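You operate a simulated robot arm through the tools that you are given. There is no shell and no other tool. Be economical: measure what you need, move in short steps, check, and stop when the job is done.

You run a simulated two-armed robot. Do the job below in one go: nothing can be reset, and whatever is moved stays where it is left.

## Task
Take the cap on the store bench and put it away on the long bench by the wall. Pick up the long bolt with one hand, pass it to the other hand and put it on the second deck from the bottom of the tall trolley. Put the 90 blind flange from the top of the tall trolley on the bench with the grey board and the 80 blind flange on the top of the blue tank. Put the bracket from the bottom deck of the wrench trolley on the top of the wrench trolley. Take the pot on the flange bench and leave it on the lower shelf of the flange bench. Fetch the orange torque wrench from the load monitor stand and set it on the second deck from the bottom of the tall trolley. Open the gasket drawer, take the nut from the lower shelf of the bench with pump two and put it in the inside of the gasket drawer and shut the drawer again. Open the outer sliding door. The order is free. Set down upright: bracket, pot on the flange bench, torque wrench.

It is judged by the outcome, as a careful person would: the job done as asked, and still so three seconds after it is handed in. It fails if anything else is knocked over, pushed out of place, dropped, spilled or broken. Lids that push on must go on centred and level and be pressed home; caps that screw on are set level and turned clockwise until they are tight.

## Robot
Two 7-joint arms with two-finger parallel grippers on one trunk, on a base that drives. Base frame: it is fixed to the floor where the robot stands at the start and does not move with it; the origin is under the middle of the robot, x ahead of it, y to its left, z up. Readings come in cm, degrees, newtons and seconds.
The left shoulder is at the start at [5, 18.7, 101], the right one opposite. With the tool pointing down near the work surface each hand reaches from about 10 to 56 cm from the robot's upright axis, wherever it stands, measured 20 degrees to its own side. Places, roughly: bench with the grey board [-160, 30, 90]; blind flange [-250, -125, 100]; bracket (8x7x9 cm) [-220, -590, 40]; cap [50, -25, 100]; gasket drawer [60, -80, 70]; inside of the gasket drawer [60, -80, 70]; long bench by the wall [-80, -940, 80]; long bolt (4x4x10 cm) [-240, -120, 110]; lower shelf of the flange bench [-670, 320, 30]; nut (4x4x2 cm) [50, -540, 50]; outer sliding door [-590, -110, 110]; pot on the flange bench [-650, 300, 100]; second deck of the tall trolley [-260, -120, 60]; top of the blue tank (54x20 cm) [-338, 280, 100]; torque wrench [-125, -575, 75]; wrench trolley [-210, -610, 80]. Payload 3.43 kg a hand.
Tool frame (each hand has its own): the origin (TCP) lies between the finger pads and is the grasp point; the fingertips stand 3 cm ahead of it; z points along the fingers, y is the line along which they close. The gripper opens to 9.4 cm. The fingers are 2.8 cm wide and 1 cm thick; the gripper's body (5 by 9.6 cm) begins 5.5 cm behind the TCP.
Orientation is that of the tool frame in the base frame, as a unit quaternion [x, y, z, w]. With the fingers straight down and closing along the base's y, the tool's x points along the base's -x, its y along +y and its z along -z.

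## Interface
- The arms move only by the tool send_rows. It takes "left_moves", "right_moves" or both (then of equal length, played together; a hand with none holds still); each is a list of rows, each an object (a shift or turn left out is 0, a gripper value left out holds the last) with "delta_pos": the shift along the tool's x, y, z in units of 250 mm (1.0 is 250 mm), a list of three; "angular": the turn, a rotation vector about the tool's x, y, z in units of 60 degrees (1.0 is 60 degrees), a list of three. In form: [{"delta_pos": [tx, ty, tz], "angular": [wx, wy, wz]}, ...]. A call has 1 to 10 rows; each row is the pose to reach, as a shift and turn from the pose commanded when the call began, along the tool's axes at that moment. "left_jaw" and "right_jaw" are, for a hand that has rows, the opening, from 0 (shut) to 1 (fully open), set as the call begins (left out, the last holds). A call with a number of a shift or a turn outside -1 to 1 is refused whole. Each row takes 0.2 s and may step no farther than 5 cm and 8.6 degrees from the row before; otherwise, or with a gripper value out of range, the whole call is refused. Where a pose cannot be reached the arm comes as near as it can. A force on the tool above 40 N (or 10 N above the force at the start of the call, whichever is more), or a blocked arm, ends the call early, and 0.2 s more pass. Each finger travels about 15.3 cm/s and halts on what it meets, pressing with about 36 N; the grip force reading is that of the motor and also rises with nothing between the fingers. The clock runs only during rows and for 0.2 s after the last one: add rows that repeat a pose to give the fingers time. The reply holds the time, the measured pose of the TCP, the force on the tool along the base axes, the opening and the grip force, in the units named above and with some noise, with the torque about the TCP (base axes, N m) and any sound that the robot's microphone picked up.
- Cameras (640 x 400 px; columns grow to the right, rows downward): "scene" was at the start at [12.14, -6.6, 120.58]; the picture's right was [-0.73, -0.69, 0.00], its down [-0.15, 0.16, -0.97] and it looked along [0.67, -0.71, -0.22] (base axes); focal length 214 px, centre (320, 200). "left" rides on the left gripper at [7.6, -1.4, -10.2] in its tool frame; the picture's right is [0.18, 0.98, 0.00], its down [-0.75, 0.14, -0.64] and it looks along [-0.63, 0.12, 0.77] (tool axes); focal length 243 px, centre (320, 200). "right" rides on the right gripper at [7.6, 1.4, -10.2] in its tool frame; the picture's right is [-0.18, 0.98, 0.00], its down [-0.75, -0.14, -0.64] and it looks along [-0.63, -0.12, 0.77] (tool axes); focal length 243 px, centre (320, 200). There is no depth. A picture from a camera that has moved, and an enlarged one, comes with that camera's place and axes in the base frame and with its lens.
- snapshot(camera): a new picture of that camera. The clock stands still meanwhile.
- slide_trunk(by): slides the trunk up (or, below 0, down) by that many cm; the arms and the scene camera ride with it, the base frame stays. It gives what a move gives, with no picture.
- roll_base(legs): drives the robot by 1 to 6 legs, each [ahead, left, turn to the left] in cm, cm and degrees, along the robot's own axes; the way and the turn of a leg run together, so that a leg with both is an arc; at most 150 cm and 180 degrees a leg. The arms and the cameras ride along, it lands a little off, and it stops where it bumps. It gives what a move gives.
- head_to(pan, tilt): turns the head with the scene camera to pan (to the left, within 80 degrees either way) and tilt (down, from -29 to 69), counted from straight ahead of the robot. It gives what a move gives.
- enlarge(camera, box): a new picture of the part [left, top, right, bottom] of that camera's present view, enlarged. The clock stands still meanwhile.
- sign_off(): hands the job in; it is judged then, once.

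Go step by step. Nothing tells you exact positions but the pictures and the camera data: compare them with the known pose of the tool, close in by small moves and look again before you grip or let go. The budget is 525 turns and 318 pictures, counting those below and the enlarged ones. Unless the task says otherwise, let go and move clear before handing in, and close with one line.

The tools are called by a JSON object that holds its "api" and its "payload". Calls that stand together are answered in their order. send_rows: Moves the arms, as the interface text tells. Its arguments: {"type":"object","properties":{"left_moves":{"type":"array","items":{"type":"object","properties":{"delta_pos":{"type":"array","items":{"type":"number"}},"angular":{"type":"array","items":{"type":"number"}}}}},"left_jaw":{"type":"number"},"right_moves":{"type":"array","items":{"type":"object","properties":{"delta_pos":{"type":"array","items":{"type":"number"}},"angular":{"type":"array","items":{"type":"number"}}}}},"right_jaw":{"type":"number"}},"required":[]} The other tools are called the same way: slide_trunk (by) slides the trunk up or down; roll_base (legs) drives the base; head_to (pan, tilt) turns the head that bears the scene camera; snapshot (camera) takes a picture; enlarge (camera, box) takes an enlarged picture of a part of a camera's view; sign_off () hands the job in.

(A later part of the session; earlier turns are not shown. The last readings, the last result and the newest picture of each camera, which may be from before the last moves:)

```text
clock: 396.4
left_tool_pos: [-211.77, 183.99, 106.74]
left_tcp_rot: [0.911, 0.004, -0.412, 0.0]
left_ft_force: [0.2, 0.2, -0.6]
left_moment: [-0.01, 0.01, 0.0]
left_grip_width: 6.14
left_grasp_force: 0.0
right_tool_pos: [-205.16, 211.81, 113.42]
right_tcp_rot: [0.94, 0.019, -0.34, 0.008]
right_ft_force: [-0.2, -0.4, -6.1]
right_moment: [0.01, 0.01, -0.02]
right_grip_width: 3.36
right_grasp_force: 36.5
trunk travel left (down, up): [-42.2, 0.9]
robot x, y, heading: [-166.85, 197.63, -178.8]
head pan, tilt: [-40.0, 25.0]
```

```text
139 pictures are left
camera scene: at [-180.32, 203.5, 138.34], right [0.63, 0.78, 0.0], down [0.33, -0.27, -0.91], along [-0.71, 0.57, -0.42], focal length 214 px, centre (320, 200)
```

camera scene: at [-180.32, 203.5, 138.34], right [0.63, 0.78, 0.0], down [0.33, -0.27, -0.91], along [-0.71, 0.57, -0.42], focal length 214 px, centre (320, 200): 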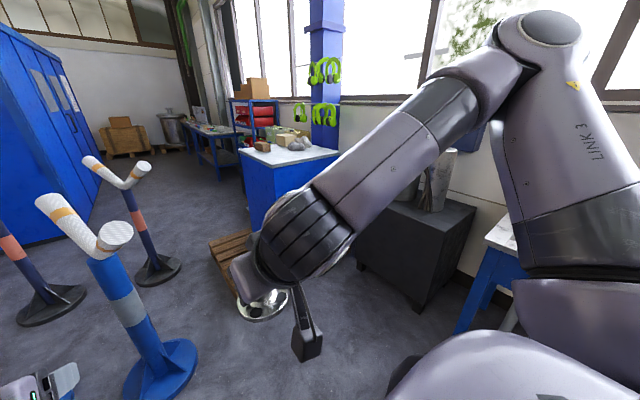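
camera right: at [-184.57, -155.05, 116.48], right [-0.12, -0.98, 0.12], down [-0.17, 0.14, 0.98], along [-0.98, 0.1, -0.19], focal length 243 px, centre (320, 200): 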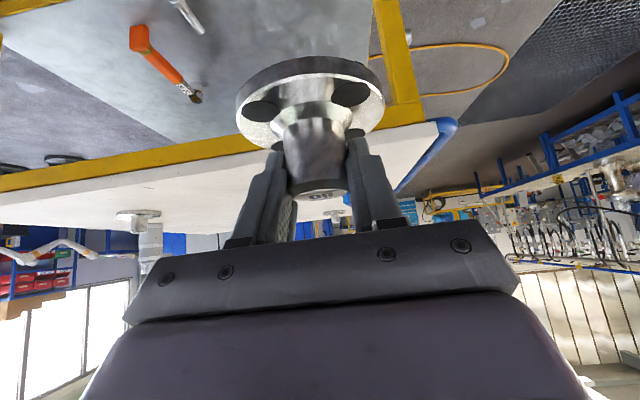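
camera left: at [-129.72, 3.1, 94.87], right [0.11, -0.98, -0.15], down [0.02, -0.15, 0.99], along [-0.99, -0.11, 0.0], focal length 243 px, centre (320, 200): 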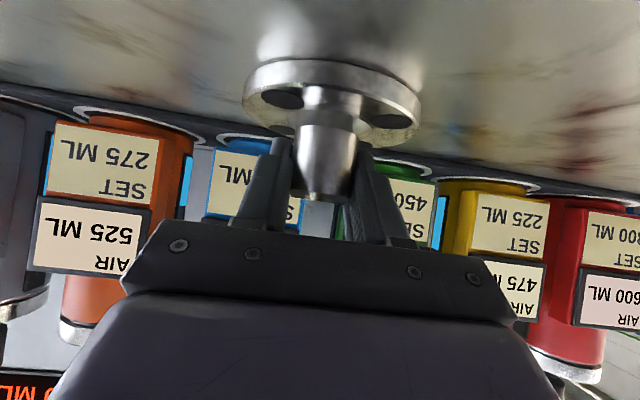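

{"api": "enlarge", "payload": {"camera": "scene", "box": [200, 110, 380, 290]}}

```text
2.22 times, centred on (290, 200) of scene
camera zoom: at [-180.32, 203.5, 138.34], right [0.63, 0.78, 0.0], down [0.33, -0.27, -0.91], along [-0.71, 0.57, -0.42], focal length 477 px, centre (387, 200)
```

zoom: 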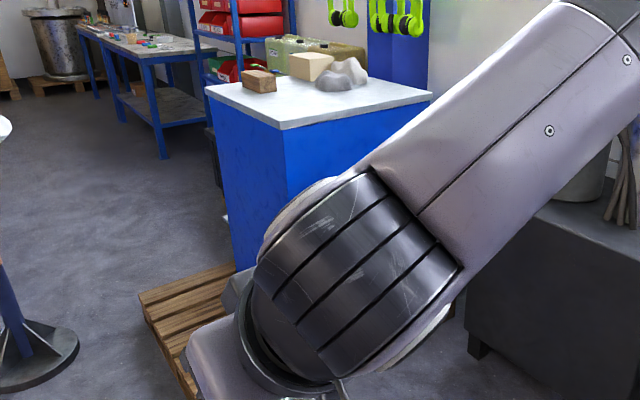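

The tank top spans x -372 to -302, y 263 to 325 with a clear corner near [-314, 278]; a pallet blocks the south. I'll come from the east, turned so the right shoulder leads.

{"api": "roll_base", "payload": {"legs": [[0, 0, 44], [7, -75, 0]]}}

{"api": "head_to", "payload": {"pan": -60, "tilt": 25}}

{"api": "snapshot", "payload": {"camera": "scene"}}

```text
clock: 402.5
left_tool_pos: [-246.69, 201.37, 106.73]
left_tcp_rot: [0.837, 0.362, -0.378, 0.161]
left_ft_force: [-0.7, 0.8, -0.1]
left_moment: [0.03, -0.02, 0.0]
left_grip_width: 6.1
left_grasp_force: 0.1
right_tool_pos: [-262.17, 225.43, 113.5]
right_tcp_rot: [0.858, 0.386, -0.309, 0.14]
right_ft_force: [0.0, 0.6, -6.1]
right_moment: [-0.02, 0.0, 0.01]
right_grip_width: 3.36
right_grasp_force: 36.0
trunk travel left (down, up): [-42.2, 0.9]
robot x, y, heading: [-225.92, 243.05, -132.9]
head pan, tilt: [-40.0, 25.0]
```

```text
clock: 403.3
left_tool_pos: [-246.72, 201.24, 106.66]
left_tcp_rot: [0.837, 0.362, -0.378, 0.162]
left_ft_force: [-0.2, -0.3, 0.4]
left_moment: [-0.03, 0.03, -0.04]
left_grip_width: 6.12
left_grasp_force: 0.1
right_tool_pos: [-262.18, 225.45, 113.41]
right_tcp_rot: [0.858, 0.386, -0.31, 0.139]
right_ft_force: [-0.2, 0.0, -5.9]
right_moment: [0.04, -0.02, 0.01]
right_grip_width: 3.34
right_grasp_force: 36.3
trunk travel left (down, up): [-42.2, 0.9]
robot x, y, heading: [-225.8, 243.37, -132.9]
head pan, tilt: [-60.0, 25.0]
```

```text
137 pictures are left
camera scene: at [-238.73, 241.0, 138.34], right [0.22, 0.98, 0.0], down [0.41, -0.09, -0.91], along [-0.88, 0.2, -0.42], focal length 214 px, centre (320, 200)
```

scene: 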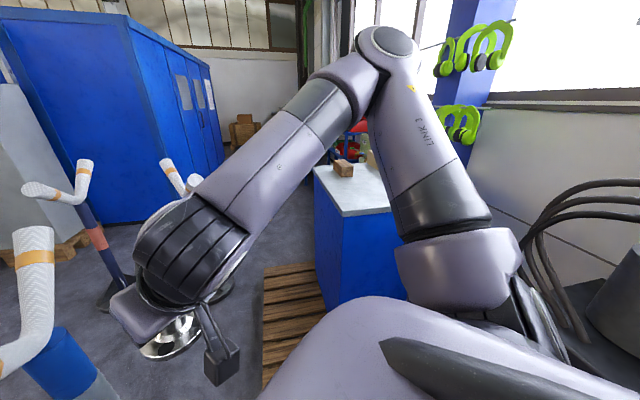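

{"api": "send_rows", "payload": {"right_moves": [{"delta_pos": [0.013, -0.162, -0.011], "angular": [0.051, 0, 0.061]}, {"delta_pos": [0.025, -0.324, -0.021], "angular": [0.103, 0, 0.123]}, {"delta_pos": [0.038, -0.486, -0.032], "angular": [0.154, 0, 0.184]}, {"delta_pos": [0.05, -0.648, -0.042], "angular": [0.206, 0, 0.246]}, {"delta_pos": [0.063, -0.81, -0.053], "angular": [0.2575, 0, 0.307]}]}}

{"api": "send_rows", "payload": {"right_moves": [{"delta_pos": [-0.039, -0.155, 0.033], "angular": [0.051, 0, 0.061]}, {"delta_pos": [-0.078, -0.31, 0.066], "angular": [0.103, 0, 0.123]}, {"delta_pos": [-0.118, -0.464, 0.098], "angular": [0.154, 0, 0.184]}, {"delta_pos": [-0.157, -0.619, 0.131], "angular": [0.206, 0, 0.246]}, {"delta_pos": [-0.196, -0.774, 0.164], "angular": [0.2575, 0, 0.307]}]}}

{"api": "snapshot", "payload": {"camera": "scene"}}

{"api": "snapshot", "payload": {"camera": "right"}}

```text
clock: 404.5
left_tool_pos: [-246.8, 201.55, 106.76]
left_tcp_rot: [0.836, 0.361, -0.379, 0.162]
left_ft_force: [0.1, -0.4, -0.5]
left_moment: [0.01, -0.02, 0.02]
left_grip_width: 6.13
left_grasp_force: 0.0
right_tool_pos: [-276.04, 240.6, 113.59]
right_tcp_rot: [0.92, 0.199, -0.331, 0.072]
right_ft_force: [-0.9, 0.8, -5.9]
right_moment: [-0.03, -0.01, 0.0]
right_grip_width: 3.33
right_grasp_force: 36.4
right hand out of reach, approached as far as the arm can: row 3, 4
trunk travel left (down, up): [-42.2, 0.9]
robot x, y, heading: [-225.83, 243.09, -132.7]
head pan, tilt: [-60.0, 25.0]
```

```text
clock: 405.7
left_tool_pos: [-246.78, 201.42, 106.7]
left_tcp_rot: [0.837, 0.361, -0.378, 0.161]
left_ft_force: [-0.8, 1.0, -1.1]
left_moment: [-0.02, 0.04, -0.01]
left_grip_width: 6.1
left_grasp_force: 0.0
right_tool_pos: [-289.68, 255.72, 113.13]
right_tcp_rot: [0.94, 0.002, -0.34, -0.001]
right_ft_force: [0.6, 1.0, -6.2]
right_moment: [0.0, -0.02, -0.01]
right_grip_width: 3.34
right_grasp_force: 36.1
trunk travel left (down, up): [-42.2, 0.9]
robot x, y, heading: [-225.51, 243.42, -132.6]
head pan, tilt: [-60.0, 25.0]
```

```text
136 pictures are left
camera scene: at [-238.79, 241.09, 138.33], right [0.22, 0.98, 0.0], down [0.41, -0.09, -0.91], along [-0.88, 0.2, -0.42], focal length 214 px, centre (320, 200)
```

scene: 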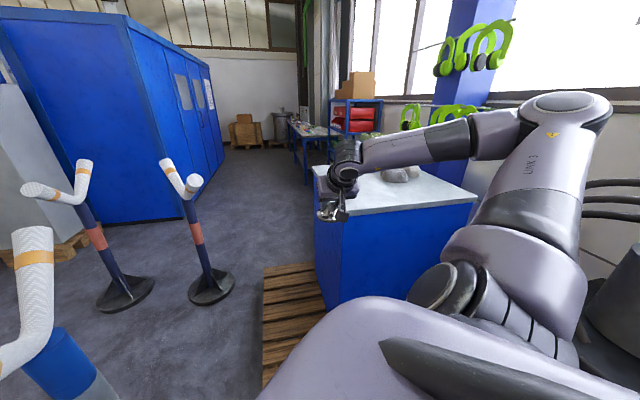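

```text
135 pictures are left
camera right: at [-277.46, 254.27, 116.14], right [-0.14, -0.98, 0.12], down [-0.17, 0.14, 0.98], along [-0.98, 0.11, -0.19], focal length 243 px, centre (320, 200)
```

right: 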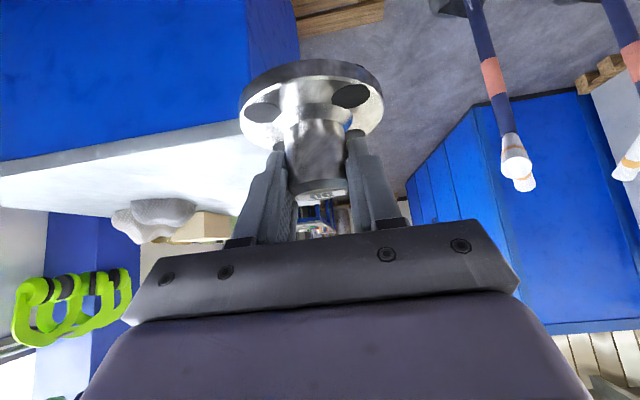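

{"api": "roll_base", "payload": {"legs": [[2, -22, 0]]}}

{"api": "snapshot", "payload": {"camera": "right"}}

{"api": "snapshot", "payload": {"camera": "scene"}}

```text
clock: 407.4
left_tool_pos: [-264.16, 214.77, 106.67]
left_tcp_rot: [0.837, 0.361, -0.378, 0.162]
left_ft_force: [-0.7, 0.5, 0.6]
left_moment: [0.06, 0.0, 0.06]
left_grip_width: 6.09
left_grasp_force: 0.1
right_tool_pos: [-307.09, 268.97, 113.23]
right_tcp_rot: [0.941, 0.004, -0.339, 0.001]
right_ft_force: [0.2, 0.5, -6.2]
right_moment: [0.01, -0.05, -0.03]
right_grip_width: 3.36
right_grasp_force: 35.8
trunk travel left (down, up): [-42.2, 0.9]
robot x, y, heading: [-242.92, 256.63, -132.7]
head pan, tilt: [-60.0, 25.0]
```

```text
134 pictures are left
camera right: at [-294.85, 267.63, 116.13], right [-0.14, -0.98, 0.12], down [-0.17, 0.14, 0.98], along [-0.98, 0.11, -0.19], focal length 243 px, centre (320, 200)
```

right: 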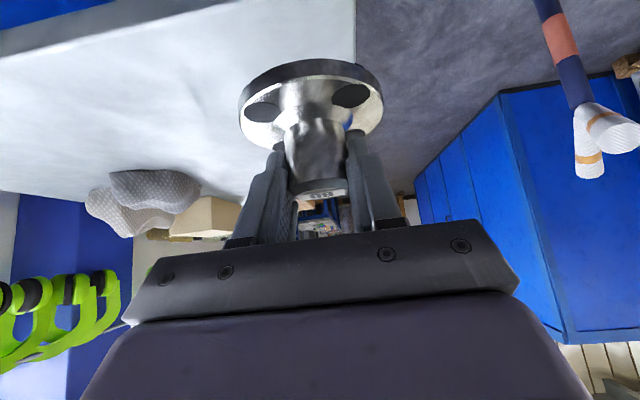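

```text
133 pictures are left
camera scene: at [-256.23, 254.5, 138.33], right [0.22, 0.98, 0.0], down [0.41, -0.09, -0.91], along [-0.88, 0.2, -0.42], focal length 214 px, centre (320, 200)
```

scene: 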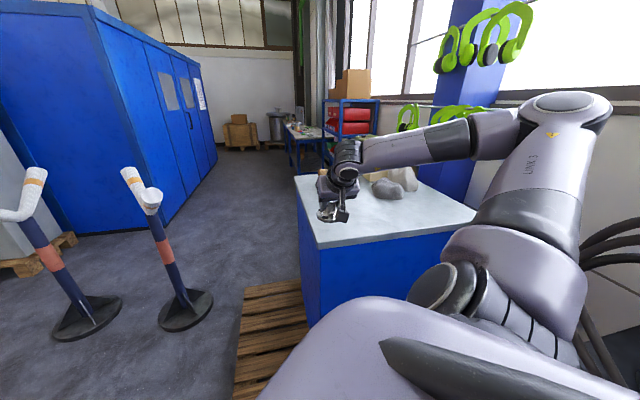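

Tank top corner is at [-306.6, 265], z ≈ 99.7. Moving the flange over [-316, 277] and down to just above.

{"api": "send_rows", "payload": {"right_moves": [{"delta_pos": [-0.087, -0.107, 0.073]}, {"delta_pos": [-0.173, -0.213, 0.146]}, {"delta_pos": [-0.26, -0.32, 0.219]}, {"delta_pos": [-0.183, -0.32, 0.311]}, {"delta_pos": [-0.106, -0.32, 0.403]}]}}

{"api": "snapshot", "payload": {"camera": "right"}}

{"api": "enlarge", "payload": {"camera": "scene", "box": [280, 120, 500, 260]}}

```text
clock: 408.6
left_tool_pos: [-264.19, 214.77, 106.73]
left_tcp_rot: [0.837, 0.361, -0.379, 0.161]
left_ft_force: [0.1, 0.0, 0.7]
left_moment: [0.0, 0.02, 0.05]
left_grip_width: 6.11
left_grasp_force: 0.0
right_tool_pos: [-315.78, 277.0, 106.84]
right_tcp_rot: [0.941, 0.003, -0.338, 0.0]
right_ft_force: [1.2, 0.2, -6.0]
right_moment: [-0.02, -0.01, 0.02]
right_grip_width: 3.34
right_grasp_force: 35.8
trunk travel left (down, up): [-42.2, 0.9]
robot x, y, heading: [-243.18, 256.36, -132.7]
head pan, tilt: [-60.0, 25.0]
```

```text
132 pictures are left
camera right: at [-303.47, 275.67, 109.99], right [-0.13, -0.98, 0.12], down [-0.17, 0.14, 0.98], along [-0.98, 0.11, -0.19], focal length 243 px, centre (320, 200)
```

right: 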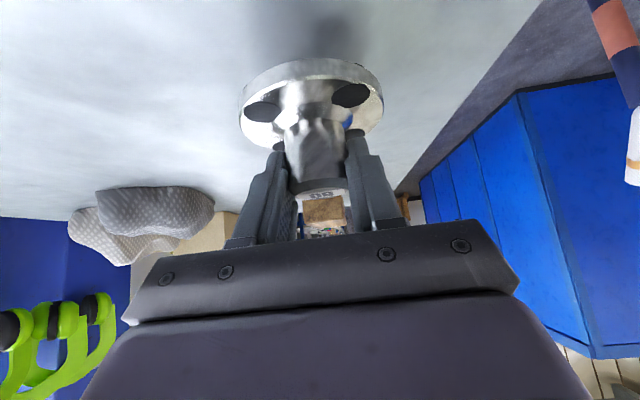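

```text
2.86 times, centred on (390, 190) of scene
camera zoom: at [-256.24, 254.48, 138.33], right [0.22, 0.98, 0.0], down [0.41, -0.09, -0.91], along [-0.88, 0.2, -0.42], focal length 613 px, centre (120, 229)
```

zoom: 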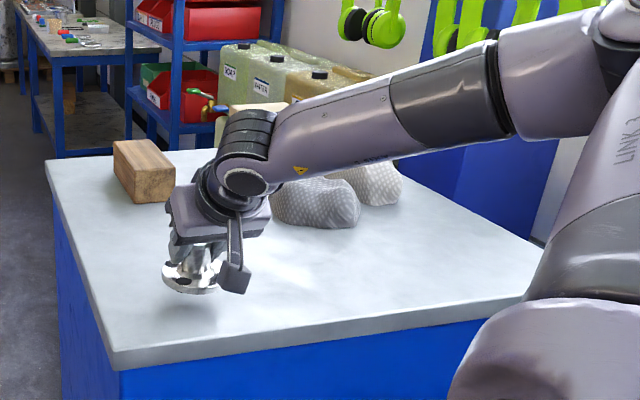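

Good spot, clear all round. Lowering to contact.

{"api": "send_rows", "payload": {"right_moves": [{"delta_pos": [0.013, 0, 0.015]}, {"delta_pos": [0.026, 0, 0.031]}, {"delta_pos": [0.038, 0, 0.046]}, {"delta_pos": [0.051, 0, 0.061]}, {"delta_pos": [0.064, 0, 0.077]}, {"delta_pos": [0.077, 0, 0.092]}]}}

{"api": "snapshot", "payload": {"camera": "right"}}

```text
clock: 410.0
left_tool_pos: [-263.92, 214.79, 106.66]
left_tcp_rot: [0.836, 0.362, -0.38, 0.161]
left_ft_force: [-0.4, -0.3, -0.6]
left_moment: [-0.02, 0.0, -0.03]
left_grip_width: 6.15
left_grasp_force: 0.0
right_tool_pos: [-315.6, 276.94, 104.69]
right_tcp_rot: [0.939, 0.004, -0.345, 0.001]
right_ft_force: [0.5, -0.2, 11.9]
right_moment: [-0.02, -0.65, -0.03]
right_grip_width: 3.32
right_grasp_force: 35.8
trunk travel left (down, up): [-42.2, 0.9]
robot x, y, heading: [-242.87, 256.62, -132.7]
head pan, tilt: [-60.0, 25.0]
```

```text
130 pictures are left
camera right: at [-303.31, 275.59, 107.55], right [-0.13, -0.98, 0.12], down [-0.16, 0.14, 0.98], along [-0.98, 0.11, -0.18], focal length 243 px, centre (320, 200)
```

right: 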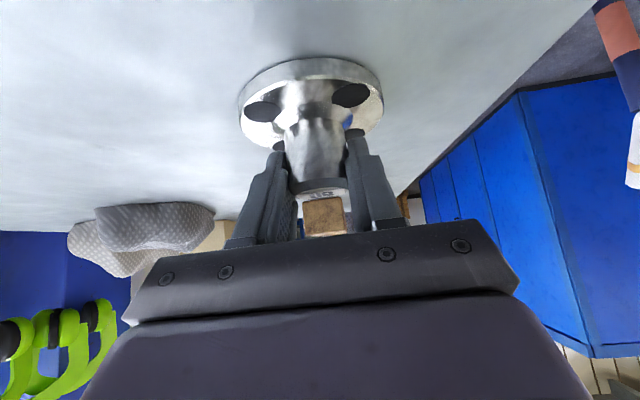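

Seated on the tank top. Releasing and backing away.

{"api": "send_rows", "payload": {"right_moves": [{"delta_pos": [0, 0, 0]}, {"delta_pos": [0, 0, 0]}, {"delta_pos": [-0.02, 0, -0.1]}, {"delta_pos": [-0.04, 0, -0.25]}, {"delta_pos": [-0.08, 0, -0.42]}, {"delta_pos": [-0.18, 0, -0.55]}], "right_jaw": 0.62}}

{"api": "roll_base", "payload": {"legs": [[0, 45, 0]]}}

{"api": "snapshot", "payload": {"camera": "scene"}}

```text
clock: 411.4
left_tool_pos: [-264.09, 214.76, 106.73]
left_tcp_rot: [0.836, 0.362, -0.379, 0.161]
left_ft_force: [0.4, -0.6, 0.3]
left_moment: [-0.01, 0.0, -0.03]
left_grip_width: 6.12
left_grasp_force: 0.0
right_tool_pos: [-310.1, 277.04, 117.79]
right_tcp_rot: [0.941, 0.005, -0.339, 0.0]
right_ft_force: [-0.2, -0.2, 0.1]
right_moment: [0.04, 0.01, 0.01]
right_grip_width: 5.83
right_grasp_force: 0.0
trunk travel left (down, up): [-42.2, 0.9]
robot x, y, heading: [-243.28, 256.78, -132.8]
head pan, tilt: [-60.0, 25.0]
```

```text
clock: 414.1
left_tool_pos: [-231.61, 184.12, 106.69]
left_tcp_rot: [0.838, 0.356, -0.381, 0.159]
left_ft_force: [-0.8, 0.2, 0.3]
left_moment: [-0.03, 0.01, -0.01]
left_grip_width: 6.11
left_grasp_force: 0.0
right_tool_pos: [-276.79, 246.82, 117.89]
right_tcp_rot: [0.94, -0.002, -0.34, -0.002]
right_ft_force: [0.2, -0.4, 1.1]
right_moment: [0.02, 0.0, -0.03]
right_grip_width: 5.84
right_grasp_force: 0.1
trunk travel left (down, up): [-42.2, 0.9]
robot x, y, heading: [-210.0, 225.66, -133.6]
head pan, tilt: [-60.0, 25.0]
```

```text
129 pictures are left
camera scene: at [-223.05, 223.62, 138.35], right [0.23, 0.97, 0.0], down [0.41, -0.1, -0.91], along [-0.88, 0.21, -0.42], focal length 214 px, centre (320, 200)
```

scene: 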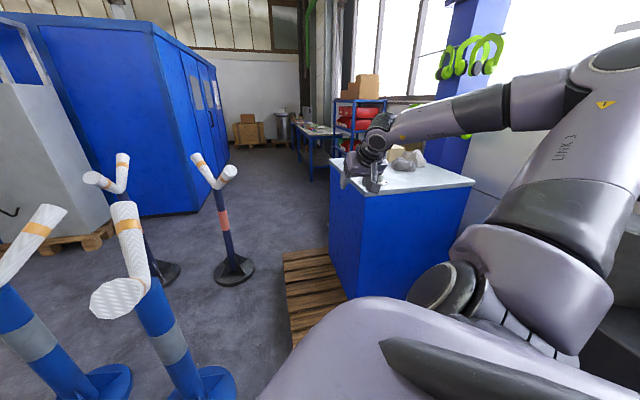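

The 80 is released on the tank. I'll tuck the right arm for travel before going west.

{"api": "send_rows", "payload": {"right_moves": [{"delta_pos": [0.078, 0.13, -0.065], "angular": [-0.043, 0, -0.051]}, {"delta_pos": [0.155, 0.26, -0.13], "angular": [-0.086, 0, -0.102]}, {"delta_pos": [0.233, 0.39, -0.195], "angular": [-0.129, 0, -0.154]}, {"delta_pos": [0.311, 0.52, -0.26], "angular": [-0.172, 0, -0.205]}, {"delta_pos": [0.388, 0.65, -0.325], "angular": [-0.215, 0, -0.256]}, {"delta_pos": [0.466, 0.78, -0.39], "angular": [-0.2575, 0, -0.307]}]}}

{"api": "send_rows", "payload": {"right_moves": [{"delta_pos": [0.031, 0.16, -0.026], "angular": [-0.043, 0, -0.051]}, {"delta_pos": [0.061, 0.32, -0.051], "angular": [-0.086, 0, -0.102]}, {"delta_pos": [0.092, 0.48, -0.077], "angular": [-0.129, 0, -0.154]}, {"delta_pos": [0.123, 0.64, -0.103], "angular": [-0.172, 0, -0.205]}, {"delta_pos": [0.153, 0.8, -0.128], "angular": [-0.215, 0, -0.256]}, {"delta_pos": [0.184, 0.96, -0.154], "angular": [-0.2575, 0, -0.307]}]}}

{"api": "snapshot", "payload": {"camera": "scene"}}

```text
clock: 415.5
left_tool_pos: [-231.57, 184.05, 106.64]
left_tcp_rot: [0.839, 0.356, -0.38, 0.158]
left_ft_force: [-0.2, -0.2, 0.1]
left_moment: [-0.01, -0.03, 0.0]
left_grip_width: 6.11
left_grasp_force: 0.0
right_tool_pos: [-261.63, 227.0, 117.44]
right_tcp_rot: [0.92, 0.194, -0.333, 0.069]
right_ft_force: [0.2, -0.1, -0.5]
right_moment: [-0.01, 0.0, -0.01]
right_grip_width: 5.79
right_grasp_force: 0.2
trunk travel left (down, up): [-42.2, 0.9]
robot x, y, heading: [-209.86, 225.34, -133.3]
head pan, tilt: [-60.0, 25.0]
```

```text
clock: 416.9
left_tool_pos: [-231.7, 184.07, 106.67]
left_tcp_rot: [0.839, 0.356, -0.38, 0.159]
left_ft_force: [0.3, -0.1, 0.5]
left_moment: [0.06, 0.0, -0.01]
left_grip_width: 6.11
left_grasp_force: 0.0
right_tool_pos: [-246.48, 208.03, 117.78]
right_tcp_rot: [0.861, 0.381, -0.309, 0.137]
right_ft_force: [0.1, -0.1, -0.1]
right_moment: [0.01, 0.01, 0.0]
right_grip_width: 5.83
right_grasp_force: 0.1
trunk travel left (down, up): [-42.2, 0.9]
robot x, y, heading: [-209.9, 225.27, -133.6]
head pan, tilt: [-60.0, 25.0]
```

```text
128 pictures are left
camera scene: at [-223.15, 223.56, 138.33], right [0.23, 0.97, 0.0], down [0.41, -0.1, -0.91], along [-0.88, 0.21, -0.42], focal length 214 px, centre (320, 200)
```

scene: 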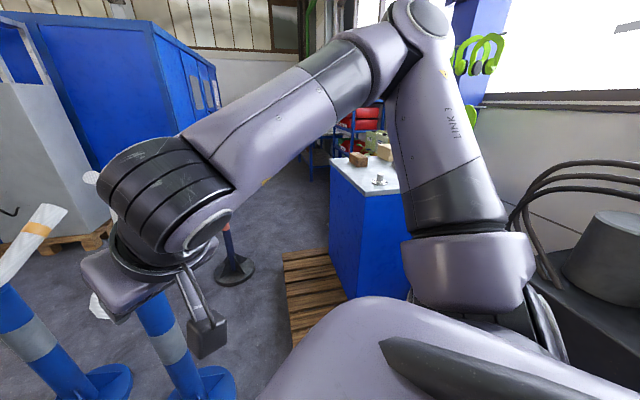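

Both flanges are in place (the 80 is visible on the tank). I'll turn to face south and drive down the gap between the posts and the grey-board bench.

{"api": "roll_base", "payload": {"legs": [[0, 0, 43.5], [60, -20, 0], [60, 0, 0]]}}

{"api": "head_to", "payload": {"pan": -60, "tilt": 15}}

{"api": "snapshot", "payload": {"camera": "scene"}}

```text
clock: 425.4
left_tool_pos: [-221.76, 61.88, 106.76]
left_tcp_rot: [0.66, 0.629, -0.3, 0.282]
left_ft_force: [-0.5, 0.2, 0.0]
left_moment: [-0.02, 0.01, 0.01]
left_grip_width: 6.12
left_grasp_force: 0.0
right_tool_pos: [-248.98, 70.04, 117.89]
right_tcp_rot: [0.671, 0.659, -0.242, 0.24]
right_ft_force: [-0.2, -0.4, -0.7]
right_moment: [-0.02, -0.02, -0.02]
right_grip_width: 5.85
right_grasp_force: 0.1
trunk travel left (down, up): [-42.2, 0.9]
robot x, y, heading: [-232.73, 107.02, -92.5]
head pan, tilt: [-60.0, 25.0]
```

```text
clock: 426.1
left_tool_pos: [-221.64, 61.83, 106.78]
left_tcp_rot: [0.66, 0.628, -0.3, 0.282]
left_ft_force: [0.3, 0.0, -0.3]
left_moment: [-0.01, -0.01, 0.03]
left_grip_width: 6.09
left_grasp_force: 0.1
right_tool_pos: [-248.84, 70.05, 117.79]
right_tcp_rot: [0.671, 0.659, -0.241, 0.238]
right_ft_force: [0.6, -1.0, 0.1]
right_moment: [0.03, 0.0, 0.01]
right_grip_width: 5.82
right_grasp_force: 0.1
trunk travel left (down, up): [-42.2, 0.9]
robot x, y, heading: [-233.03, 107.35, -92.8]
head pan, tilt: [-60.0, 15.0]
```

```text
127 pictures are left
camera scene: at [-241.44, 97.3, 139.96], right [-0.47, 0.89, 0.0], down [0.23, 0.12, -0.97], along [-0.85, -0.45, -0.26], focal length 214 px, centre (320, 200)
```

scene: 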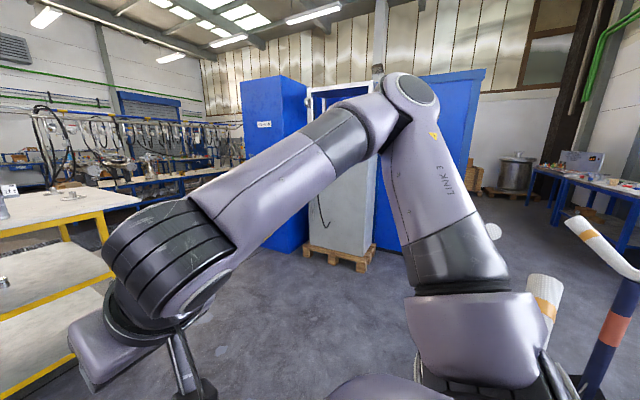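

{"api": "roll_base", "payload": {"legs": [[50, 0, 0], [0, 0, -87.5]]}}

{"api": "head_to", "payload": {"pan": 0, "tilt": 10}}

{"api": "snapshot", "payload": {"camera": "scene"}}

```text
clock: 432.6
left_tool_pos: [-278.71, 43.08, 106.7]
left_tcp_rot: [0.911, 0.024, -0.412, 0.008]
left_ft_force: [-0.4, 0.4, 0.4]
left_moment: [-0.01, -0.01, -0.03]
left_grip_width: 6.12
left_grasp_force: 0.1
right_tool_pos: [-273.18, 70.86, 117.84]
right_tcp_rot: [0.94, 0.039, -0.339, 0.015]
right_ft_force: [1.5, 0.1, 0.2]
right_moment: [-0.01, -0.03, 0.01]
right_grip_width: 5.81
right_grasp_force: 0.0
trunk travel left (down, up): [-42.2, 0.9]
robot x, y, heading: [-234.74, 58.47, -176.7]
head pan, tilt: [-60.0, 15.0]
```

```text
clock: 433.9
left_tool_pos: [-278.57, 43.04, 106.8]
left_tcp_rot: [0.911, 0.026, -0.411, 0.009]
left_ft_force: [0.3, -0.1, 0.7]
left_moment: [0.0, -0.02, 0.0]
left_grip_width: 6.13
left_grasp_force: 0.0
right_tool_pos: [-273.3, 70.96, 117.98]
right_tcp_rot: [0.94, 0.04, -0.339, 0.015]
right_ft_force: [-1.4, -0.7, 0.0]
right_moment: [0.01, 0.03, 0.0]
right_grip_width: 5.81
right_grasp_force: 0.0
trunk travel left (down, up): [-42.2, 0.9]
robot x, y, heading: [-235.01, 58.72, -176.6]
head pan, tilt: [0.0, 10.0]
```

```text
126 pictures are left
camera scene: at [-249.81, 57.97, 140.78], right [-0.06, 1.0, 0.0], down [0.17, 0.01, -0.98], along [-0.98, -0.06, -0.17], focal length 214 px, centre (320, 200)
```

scene: 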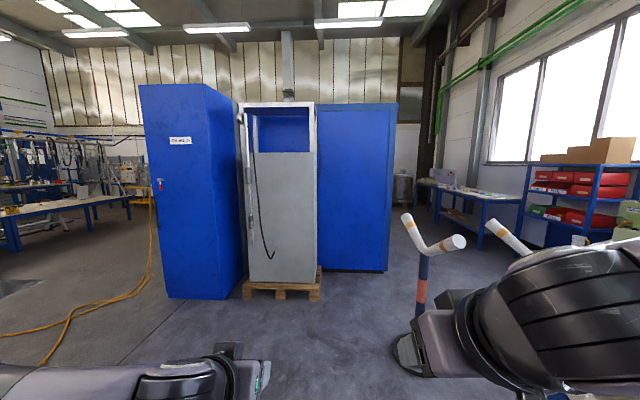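

{"api": "enlarge", "payload": {"camera": "scene", "box": [120, 70, 420, 310]}}

{"api": "enlarge", "payload": {"camera": "scene", "box": [130, 110, 230, 210]}}

```text
1.67 times, centred on (270, 190) of scene
camera zoom: at [-249.81, 57.97, 140.78], right [-0.06, 1.0, 0.0], down [0.17, 0.01, -0.98], along [-0.98, -0.06, -0.17], focal length 358 px, centre (403, 217)
```

zoom: 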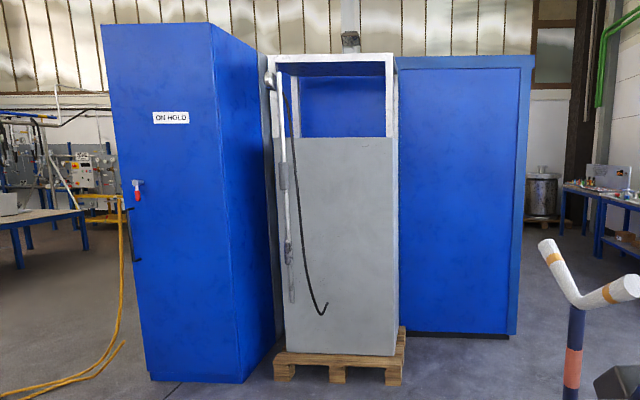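

```text
4.00 times, centred on (180, 160) of scene
camera zoom: at [-249.81, 57.97, 140.78], right [-0.06, 1.0, 0.0], down [0.17, 0.01, -0.98], along [-0.98, -0.06, -0.17], focal length 858 px, centre (880, 360)
```

zoom: 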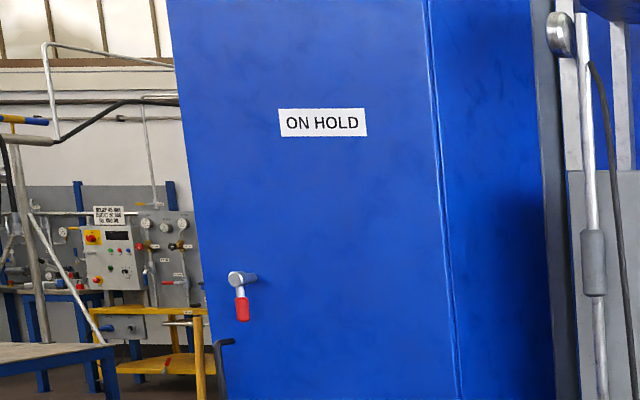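

The left cabinet is marked "ON HOLD" (hinged). The hint puts the sliding door near [-590, -110], likely the south side of the long blue cabin. I'll drive to the gap west of the trolley and look.

{"api": "roll_base", "payload": {"legs": [[0, 0, -3], [90, 20, 0], [50, 60, 0]]}}

{"api": "head_to", "payload": {"pan": 35, "tilt": 10}}

{"api": "snapshot", "payload": {"camera": "scene"}}

```text
clock: 442.9
left_tool_pos: [-418.02, -35.05, 106.76]
left_tcp_rot: [0.911, 0.001, -0.412, -0.003]
left_ft_force: [0.6, -0.7, 0.5]
left_moment: [0.0, 0.01, -0.01]
left_grip_width: 6.12
left_grasp_force: 0.0
right_tool_pos: [-411.13, -7.66, 117.77]
right_tcp_rot: [0.941, 0.016, -0.339, 0.007]
right_ft_force: [-0.5, 0.1, -0.2]
right_moment: [0.03, 0.01, 0.02]
right_grip_width: 5.81
right_grasp_force: 0.0
trunk travel left (down, up): [-42.2, 0.9]
robot x, y, heading: [-373.26, -21.71, -179.7]
head pan, tilt: [0.0, 10.0]
```

```text
clock: 443.9
left_tool_pos: [-417.97, -35.2, 106.67]
left_tcp_rot: [0.911, 0.002, -0.411, -0.002]
left_ft_force: [0.8, 0.1, -0.4]
left_moment: [0.0, -0.01, 0.0]
left_grip_width: 6.13
left_grasp_force: 0.1
right_tool_pos: [-411.12, -7.79, 117.99]
right_tcp_rot: [0.94, 0.015, -0.34, 0.007]
right_ft_force: [0.3, 0.7, 0.3]
right_moment: [0.01, 0.02, 0.0]
right_grip_width: 5.84
right_grasp_force: 0.0
trunk travel left (down, up): [-42.2, 0.9]
robot x, y, heading: [-373.09, -21.96, -179.5]
head pan, tilt: [35.0, 10.0]
```

```text
123 pictures are left
camera scene: at [-386.66, -27.07, 140.78], right [-0.58, 0.81, 0.0], down [0.14, 0.1, -0.98], along [-0.8, -0.57, -0.17], focal length 214 px, centre (320, 200)
```

scene: 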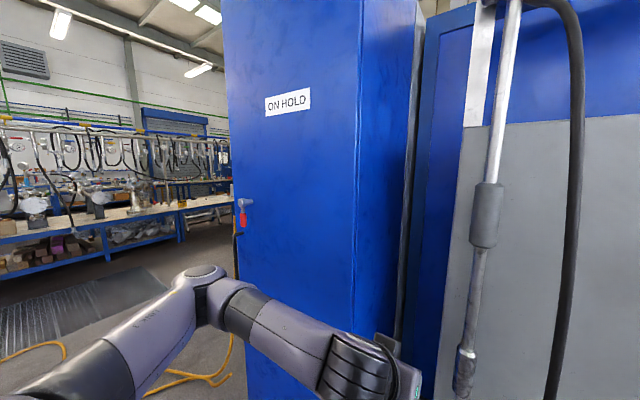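

{"api": "roll_base", "payload": {"legs": [[0, 0, 90], [85, 0, 0]]}}

{"api": "head_to", "payload": {"pan": -65, "tilt": 12}}

{"api": "snapshot", "payload": {"camera": "scene"}}

```text
clock: 452.2
left_tool_pos: [-361.25, -151.47, 106.69]
left_tcp_rot: [0.649, 0.639, -0.295, 0.287]
left_ft_force: [0.4, 0.9, 0.6]
left_moment: [0.03, 0.02, -0.02]
left_grip_width: 6.11
left_grasp_force: 0.2
right_tool_pos: [-388.57, -144.07, 117.88]
right_tcp_rot: [0.66, 0.67, -0.238, 0.242]
right_ft_force: [0.2, -0.6, 0.9]
right_moment: [-0.01, 0.01, -0.02]
right_grip_width: 5.82
right_grasp_force: 0.2
trunk travel left (down, up): [-42.2, 0.9]
robot x, y, heading: [-373.93, -106.25, -90.3]
head pan, tilt: [35.0, 10.0]
```

```text
clock: 454.0
left_tool_pos: [-361.25, -151.36, 106.72]
left_tcp_rot: [0.65, 0.639, -0.295, 0.286]
left_ft_force: [0.0, 0.8, 0.1]
left_moment: [0.01, -0.01, 0.0]
left_grip_width: 6.11
left_grasp_force: 0.0
right_tool_pos: [-388.64, -144.1, 117.92]
right_tcp_rot: [0.66, 0.67, -0.238, 0.242]
right_ft_force: [-0.6, -0.4, -0.6]
right_moment: [0.0, 0.0, -0.05]
right_grip_width: 5.82
right_grasp_force: 0.0
trunk travel left (down, up): [-42.2, 0.9]
robot x, y, heading: [-373.72, -106.38, -90.6]
head pan, tilt: [-65.0, 12.0]
```

```text
122 pictures are left
camera scene: at [-382.45, -115.86, 140.46], right [-0.42, 0.91, 0.0], down [0.19, 0.09, -0.98], along [-0.89, -0.41, -0.21], focal length 214 px, centre (320, 200)
```

scene: 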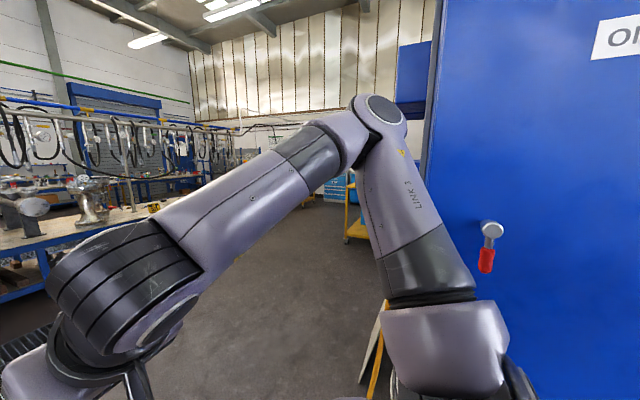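

{"api": "roll_base", "payload": {"legs": [[30, 15, 0]]}}

{"api": "head_to", "payload": {"pan": -35, "tilt": 25}}

{"api": "snapshot", "payload": {"camera": "scene"}}

{"api": "head_to", "payload": {"pan": -80, "tilt": 8}}

{"api": "snapshot", "payload": {"camera": "scene"}}

```text
clock: 456.2
left_tool_pos: [-346.9, -181.36, 106.78]
left_tcp_rot: [0.652, 0.636, -0.297, 0.285]
left_ft_force: [0.4, 0.5, -0.7]
left_moment: [0.0, 0.01, 0.02]
left_grip_width: 6.14
left_grasp_force: 0.1
right_tool_pos: [-374.05, -173.89, 117.88]
right_tcp_rot: [0.663, 0.667, -0.24, 0.242]
right_ft_force: [1.2, 0.3, 0.1]
right_moment: [0.02, 0.02, 0.03]
right_grip_width: 5.81
right_grasp_force: 0.0
trunk travel left (down, up): [-42.2, 0.9]
robot x, y, heading: [-359.27, -136.59, -90.8]
head pan, tilt: [-65.0, 12.0]
```

```text
clock: 457.1
left_tool_pos: [-346.85, -181.41, 106.78]
left_tcp_rot: [0.653, 0.636, -0.297, 0.285]
left_ft_force: [-0.6, 0.0, 0.4]
left_moment: [-0.02, 0.0, 0.02]
left_grip_width: 6.1
left_grasp_force: 0.0
right_tool_pos: [-374.08, -173.78, 117.93]
right_tcp_rot: [0.662, 0.668, -0.238, 0.242]
right_ft_force: [-0.7, -0.1, -0.1]
right_moment: [-0.04, -0.01, 0.01]
right_grip_width: 5.84
right_grasp_force: 0.0
trunk travel left (down, up): [-42.2, 0.9]
robot x, y, heading: [-359.04, -136.08, -90.8]
head pan, tilt: [-35.0, 25.0]
```

```text
121 pictures are left
camera scene: at [-364.6, -149.36, 138.35], right [-0.81, 0.59, 0.0], down [0.25, 0.34, -0.91], along [-0.53, -0.73, -0.42], focal length 214 px, centre (320, 200)
```

scene: 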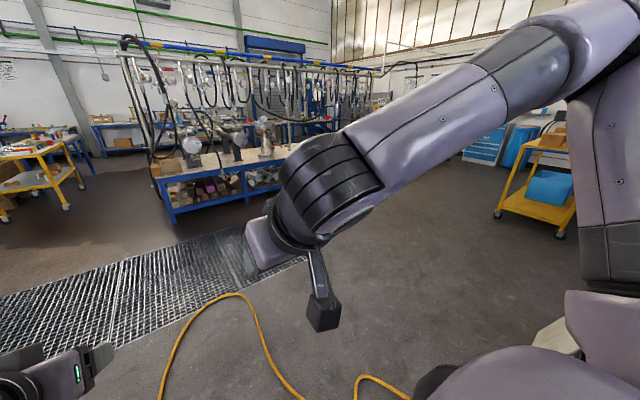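

```text
clock: 458.2
left_tool_pos: [-346.91, -181.23, 106.74]
left_tcp_rot: [0.652, 0.637, -0.296, 0.286]
left_ft_force: [0.8, 0.5, 0.5]
left_moment: [0.0, -0.03, 0.03]
left_grip_width: 6.11
left_grasp_force: 0.0
right_tool_pos: [-374.17, -173.91, 117.77]
right_tcp_rot: [0.663, 0.667, -0.238, 0.241]
right_ft_force: [0.4, 0.3, 0.0]
right_moment: [0.02, -0.01, 0.0]
right_grip_width: 5.84
right_grasp_force: 0.0
trunk travel left (down, up): [-42.2, 0.9]
robot x, y, heading: [-359.03, -136.26, -90.7]
head pan, tilt: [-80.0, 8.0]
```

```text
120 pictures are left
camera scene: at [-368.33, -143.38, 141.1], right [-0.16, 0.99, 0.0], down [0.14, 0.02, -0.99], along [-0.98, -0.16, -0.14], focal length 214 px, centre (320, 200)
```

scene: 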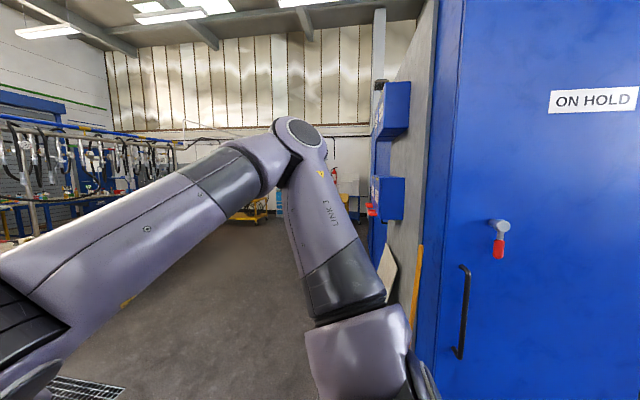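

The cabin's south wall (y ≈ -115) carries control boxes further west, so the sliding door should be there. I'll go round to the south side and look along the wall.

{"api": "roll_base", "payload": {"legs": [[55, 0, 0], [0, 0, -90], [140, 0, 0]]}}

{"api": "head_to", "payload": {"pan": -50, "tilt": 10}}

{"api": "snapshot", "payload": {"camera": "scene"}}

```text
clock: 472.1
left_tool_pos: [-548.55, -196.15, 106.71]
left_tcp_rot: [0.911, -0.025, -0.411, -0.014]
left_ft_force: [-0.1, 1.0, 0.3]
left_moment: [-0.03, 0.02, 0.01]
left_grip_width: 6.11
left_grasp_force: 0.0
right_tool_pos: [-540.21, -168.98, 117.83]
right_tcp_rot: [0.941, -0.011, -0.34, -0.003]
right_ft_force: [0.4, -0.1, 0.0]
right_moment: [0.02, 0.02, 0.03]
right_grip_width: 5.84
right_grasp_force: 0.0
trunk travel left (down, up): [-42.2, 0.9]
robot x, y, heading: [-503.54, -185.51, 177.5]
head pan, tilt: [-80.0, 8.0]
```

```text
clock: 473.0
left_tool_pos: [-548.44, -196.08, 106.7]
left_tcp_rot: [0.911, -0.024, -0.411, -0.014]
left_ft_force: [-0.5, -0.2, 0.1]
left_moment: [-0.01, 0.04, 0.01]
left_grip_width: 6.12
left_grasp_force: 0.0
right_tool_pos: [-540.27, -169.07, 117.93]
right_tcp_rot: [0.941, -0.011, -0.339, -0.002]
right_ft_force: [-0.2, 0.6, 0.1]
right_moment: [-0.02, 0.01, 0.03]
right_grip_width: 5.85
right_grasp_force: 0.0
trunk travel left (down, up): [-42.2, 0.9]
robot x, y, heading: [-503.06, -185.17, 177.7]
head pan, tilt: [-50.0, 10.0]
```

```text
119 pictures are left
camera scene: at [-514.63, -177.45, 140.78], right [0.79, 0.61, 0.0], down [0.11, -0.14, -0.98], along [-0.6, 0.78, -0.17], focal length 214 px, centre (320, 200)
```

scene: 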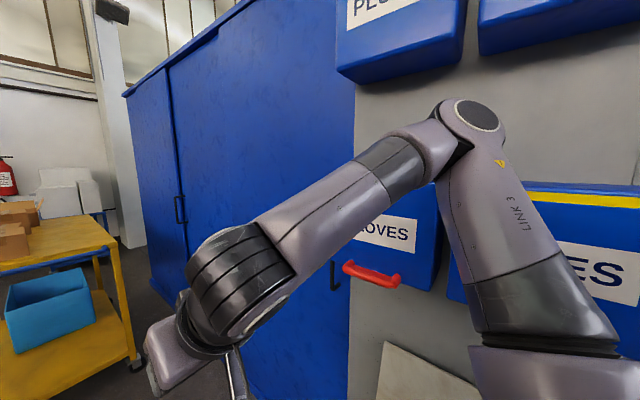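

{"api": "roll_base", "payload": {"legs": [[85, 20, 0], [0, 0, -87.5]]}}

{"api": "head_to", "payload": {"pan": 0, "tilt": 10}}

{"api": "snapshot", "payload": {"camera": "scene"}}

```text
clock: 481.6
left_tool_pos: [-601.25, -155.18, 106.62]
left_tcp_rot: [-0.62, 0.668, 0.278, 0.303]
left_ft_force: [1.1, 0.9, -0.6]
left_moment: [0.02, -0.02, -0.02]
left_grip_width: 6.13
left_grasp_force: 0.1
right_tool_pos: [-574.32, -164.12, 117.85]
right_tcp_rot: [-0.649, 0.68, 0.235, 0.245]
right_ft_force: [0.9, 1.1, -0.6]
right_moment: [0.04, -0.01, -0.01]
right_grip_width: 5.84
right_grasp_force: 0.0
trunk travel left (down, up): [-42.2, 0.9]
robot x, y, heading: [-591.29, -201.28, 86.1]
head pan, tilt: [-50.0, 10.0]
```

```text
clock: 482.8
left_tool_pos: [-601.21, -155.07, 106.72]
left_tcp_rot: [-0.62, 0.668, 0.278, 0.303]
left_ft_force: [0.2, 0.0, 0.3]
left_moment: [-0.03, 0.0, 0.02]
left_grip_width: 6.1
left_grasp_force: 0.1
right_tool_pos: [-574.23, -164.12, 117.91]
right_tcp_rot: [-0.649, 0.681, 0.234, 0.246]
right_ft_force: [0.3, 0.7, 0.0]
right_moment: [-0.01, -0.01, -0.01]
right_grip_width: 5.83
right_grasp_force: 0.1
trunk travel left (down, up): [-42.2, 0.9]
robot x, y, heading: [-591.37, -201.04, 86.0]
head pan, tilt: [0.0, 10.0]
```

```text
118 pictures are left
camera scene: at [-590.42, -185.64, 140.78], right [1.0, -0.07, 0.0], down [-0.01, -0.17, -0.98], along [0.07, 0.98, -0.17], focal length 214 px, centre (320, 200)
```

scene: 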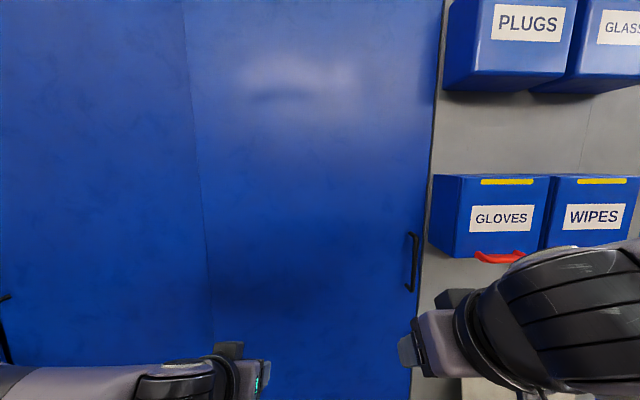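

{"api": "enlarge", "payload": {"camera": "scene", "box": [340, 190, 460, 330]}}

{"api": "enlarge", "payload": {"camera": "scene", "box": [150, 200, 270, 340]}}

{"api": "head_to", "payload": {"pan": 45, "tilt": 5}}

{"api": "snapshot", "payload": {"camera": "scene"}}

```text
2.86 times, centred on (400, 260) of scene
camera zoom: at [-590.42, -185.64, 140.78], right [1.0, -0.07, 0.0], down [-0.01, -0.17, -0.98], along [0.07, 0.98, -0.17], focal length 613 px, centre (91, 29)
```

zoom: 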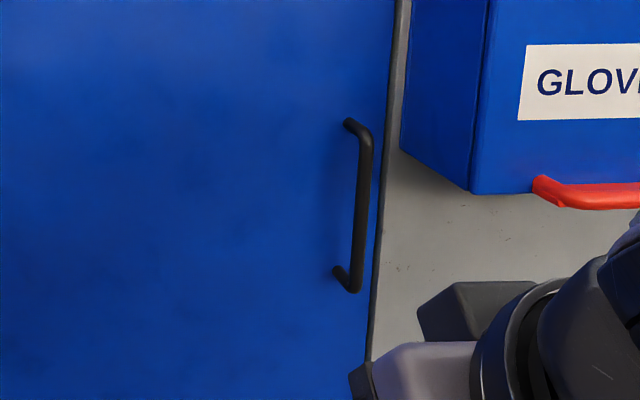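

```text
2.86 times, centred on (210, 270) of scene
camera zoom: at [-590.42, -185.64, 140.78], right [1.0, -0.07, 0.0], down [-0.01, -0.17, -0.98], along [0.07, 0.98, -0.17], focal length 613 px, centre (634, 0)
```

zoom: 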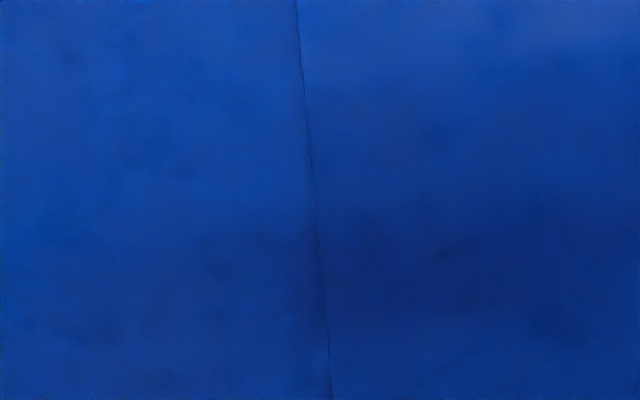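

```text
clock: 483.9
left_tool_pos: [-601.08, -155.13, 106.72]
left_tcp_rot: [-0.619, 0.669, 0.278, 0.304]
left_ft_force: [-0.7, -0.1, 0.1]
left_moment: [0.02, -0.02, -0.06]
left_grip_width: 6.11
left_grasp_force: 0.0
right_tool_pos: [-574.22, -164.05, 117.79]
right_tcp_rot: [-0.65, 0.68, 0.235, 0.245]
right_ft_force: [0.6, -0.6, -0.5]
right_moment: [0.0, 0.02, 0.01]
right_grip_width: 5.81
right_grasp_force: 0.0
trunk travel left (down, up): [-42.2, 0.9]
robot x, y, heading: [-591.4, -200.82, 86.3]
head pan, tilt: [45.0, 5.0]
```

```text
115 pictures are left
camera scene: at [-597.09, -188.0, 141.59], right [0.75, 0.66, 0.0], down [0.06, -0.07, -1.0], along [-0.65, 0.75, -0.09], focal length 214 px, centre (320, 200)
```

scene: 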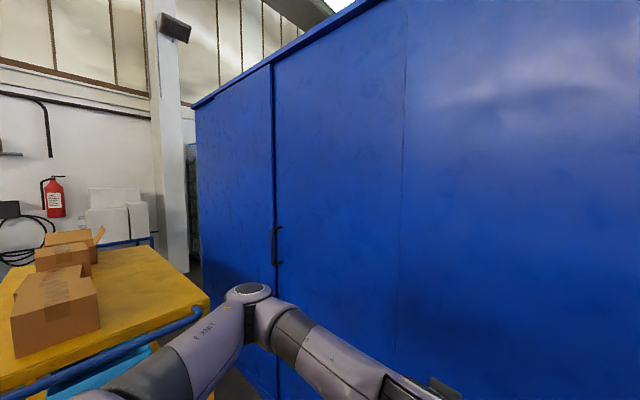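

{"api": "roll_base", "payload": {"legs": [[-40, 0, 4]]}}

{"api": "head_to", "payload": {"pan": 10, "tilt": -5}}

{"api": "snapshot", "payload": {"camera": "scene"}}

```text
clock: 486.4
left_tool_pos: [-605.82, -196.09, 106.73]
left_tcp_rot: [0.646, -0.643, -0.29, -0.292]
left_ft_force: [1.2, -0.4, -0.6]
left_moment: [0.01, 0.01, -0.02]
left_grip_width: 6.12
left_grasp_force: 0.0
right_tool_pos: [-578.37, -202.8, 117.9]
right_tcp_rot: [0.676, -0.654, -0.244, -0.236]
right_ft_force: [0.3, -0.1, 0.4]
right_moment: [0.02, -0.02, -0.04]
right_grip_width: 5.84
right_grasp_force: 0.1
trunk travel left (down, up): [-42.2, 0.9]
robot x, y, heading: [-592.24, -241.19, 90.8]
head pan, tilt: [45.0, 5.0]
```

```text
clock: 487.4
left_tool_pos: [-605.71, -195.94, 106.57]
left_tcp_rot: [0.646, -0.643, -0.289, -0.292]
left_ft_force: [0.2, -0.7, -0.2]
left_moment: [-0.01, 0.01, -0.02]
left_grip_width: 6.11
left_grasp_force: 0.0
right_tool_pos: [-578.4, -202.64, 117.77]
right_tcp_rot: [0.675, -0.655, -0.244, -0.236]
right_ft_force: [-0.3, 0.3, 0.1]
right_moment: [-0.02, -0.02, 0.01]
right_grip_width: 5.82
right_grasp_force: 0.0
trunk travel left (down, up): [-42.2, 0.9]
robot x, y, heading: [-592.34, -240.8, 90.7]
head pan, tilt: [10.0, -5.0]
```

```text
114 pictures are left
camera scene: at [-594.26, -226.18, 143.16], right [0.98, 0.19, 0.0], down [-0.02, 0.09, -1.0], along [-0.18, 0.98, 0.09], focal length 214 px, centre (320, 200)
```

scene: 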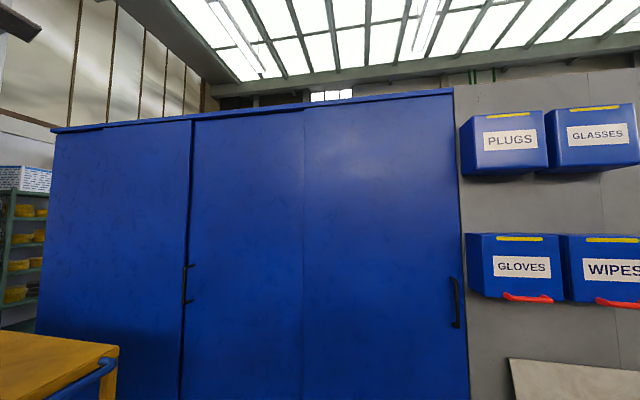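

{"api": "enlarge", "payload": {"camera": "scene", "box": [150, 90, 230, 340]}}

{"api": "enlarge", "payload": {"camera": "scene", "box": [270, 80, 470, 200]}}

```text
1.60 times, centred on (190, 215) of scene
camera zoom: at [-594.26, -226.18, 143.16], right [0.98, 0.19, 0.0], down [-0.02, 0.09, -1.0], along [-0.18, 0.98, 0.09], focal length 343 px, centre (528, 176)
```

zoom: 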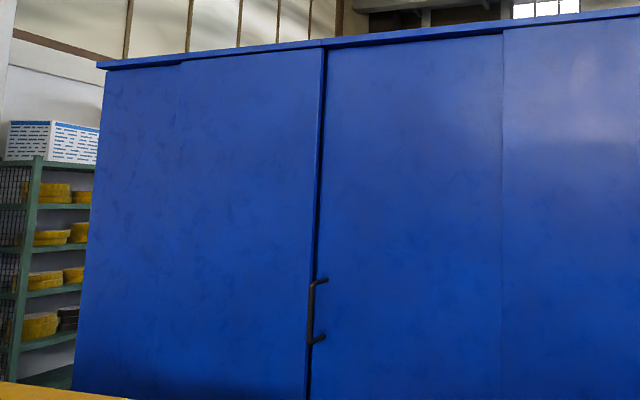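

```text
3.20 times, centred on (370, 140) of scene
camera zoom: at [-594.26, -226.18, 143.16], right [0.98, 0.19, 0.0], down [-0.02, 0.09, -1.0], along [-0.18, 0.98, 0.09], focal length 686 px, centre (160, 392)
```

zoom: 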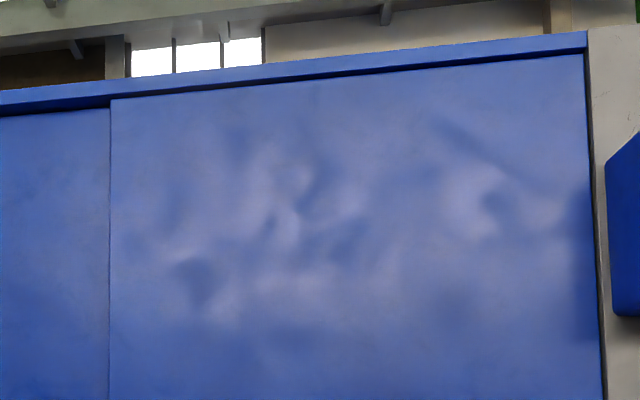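

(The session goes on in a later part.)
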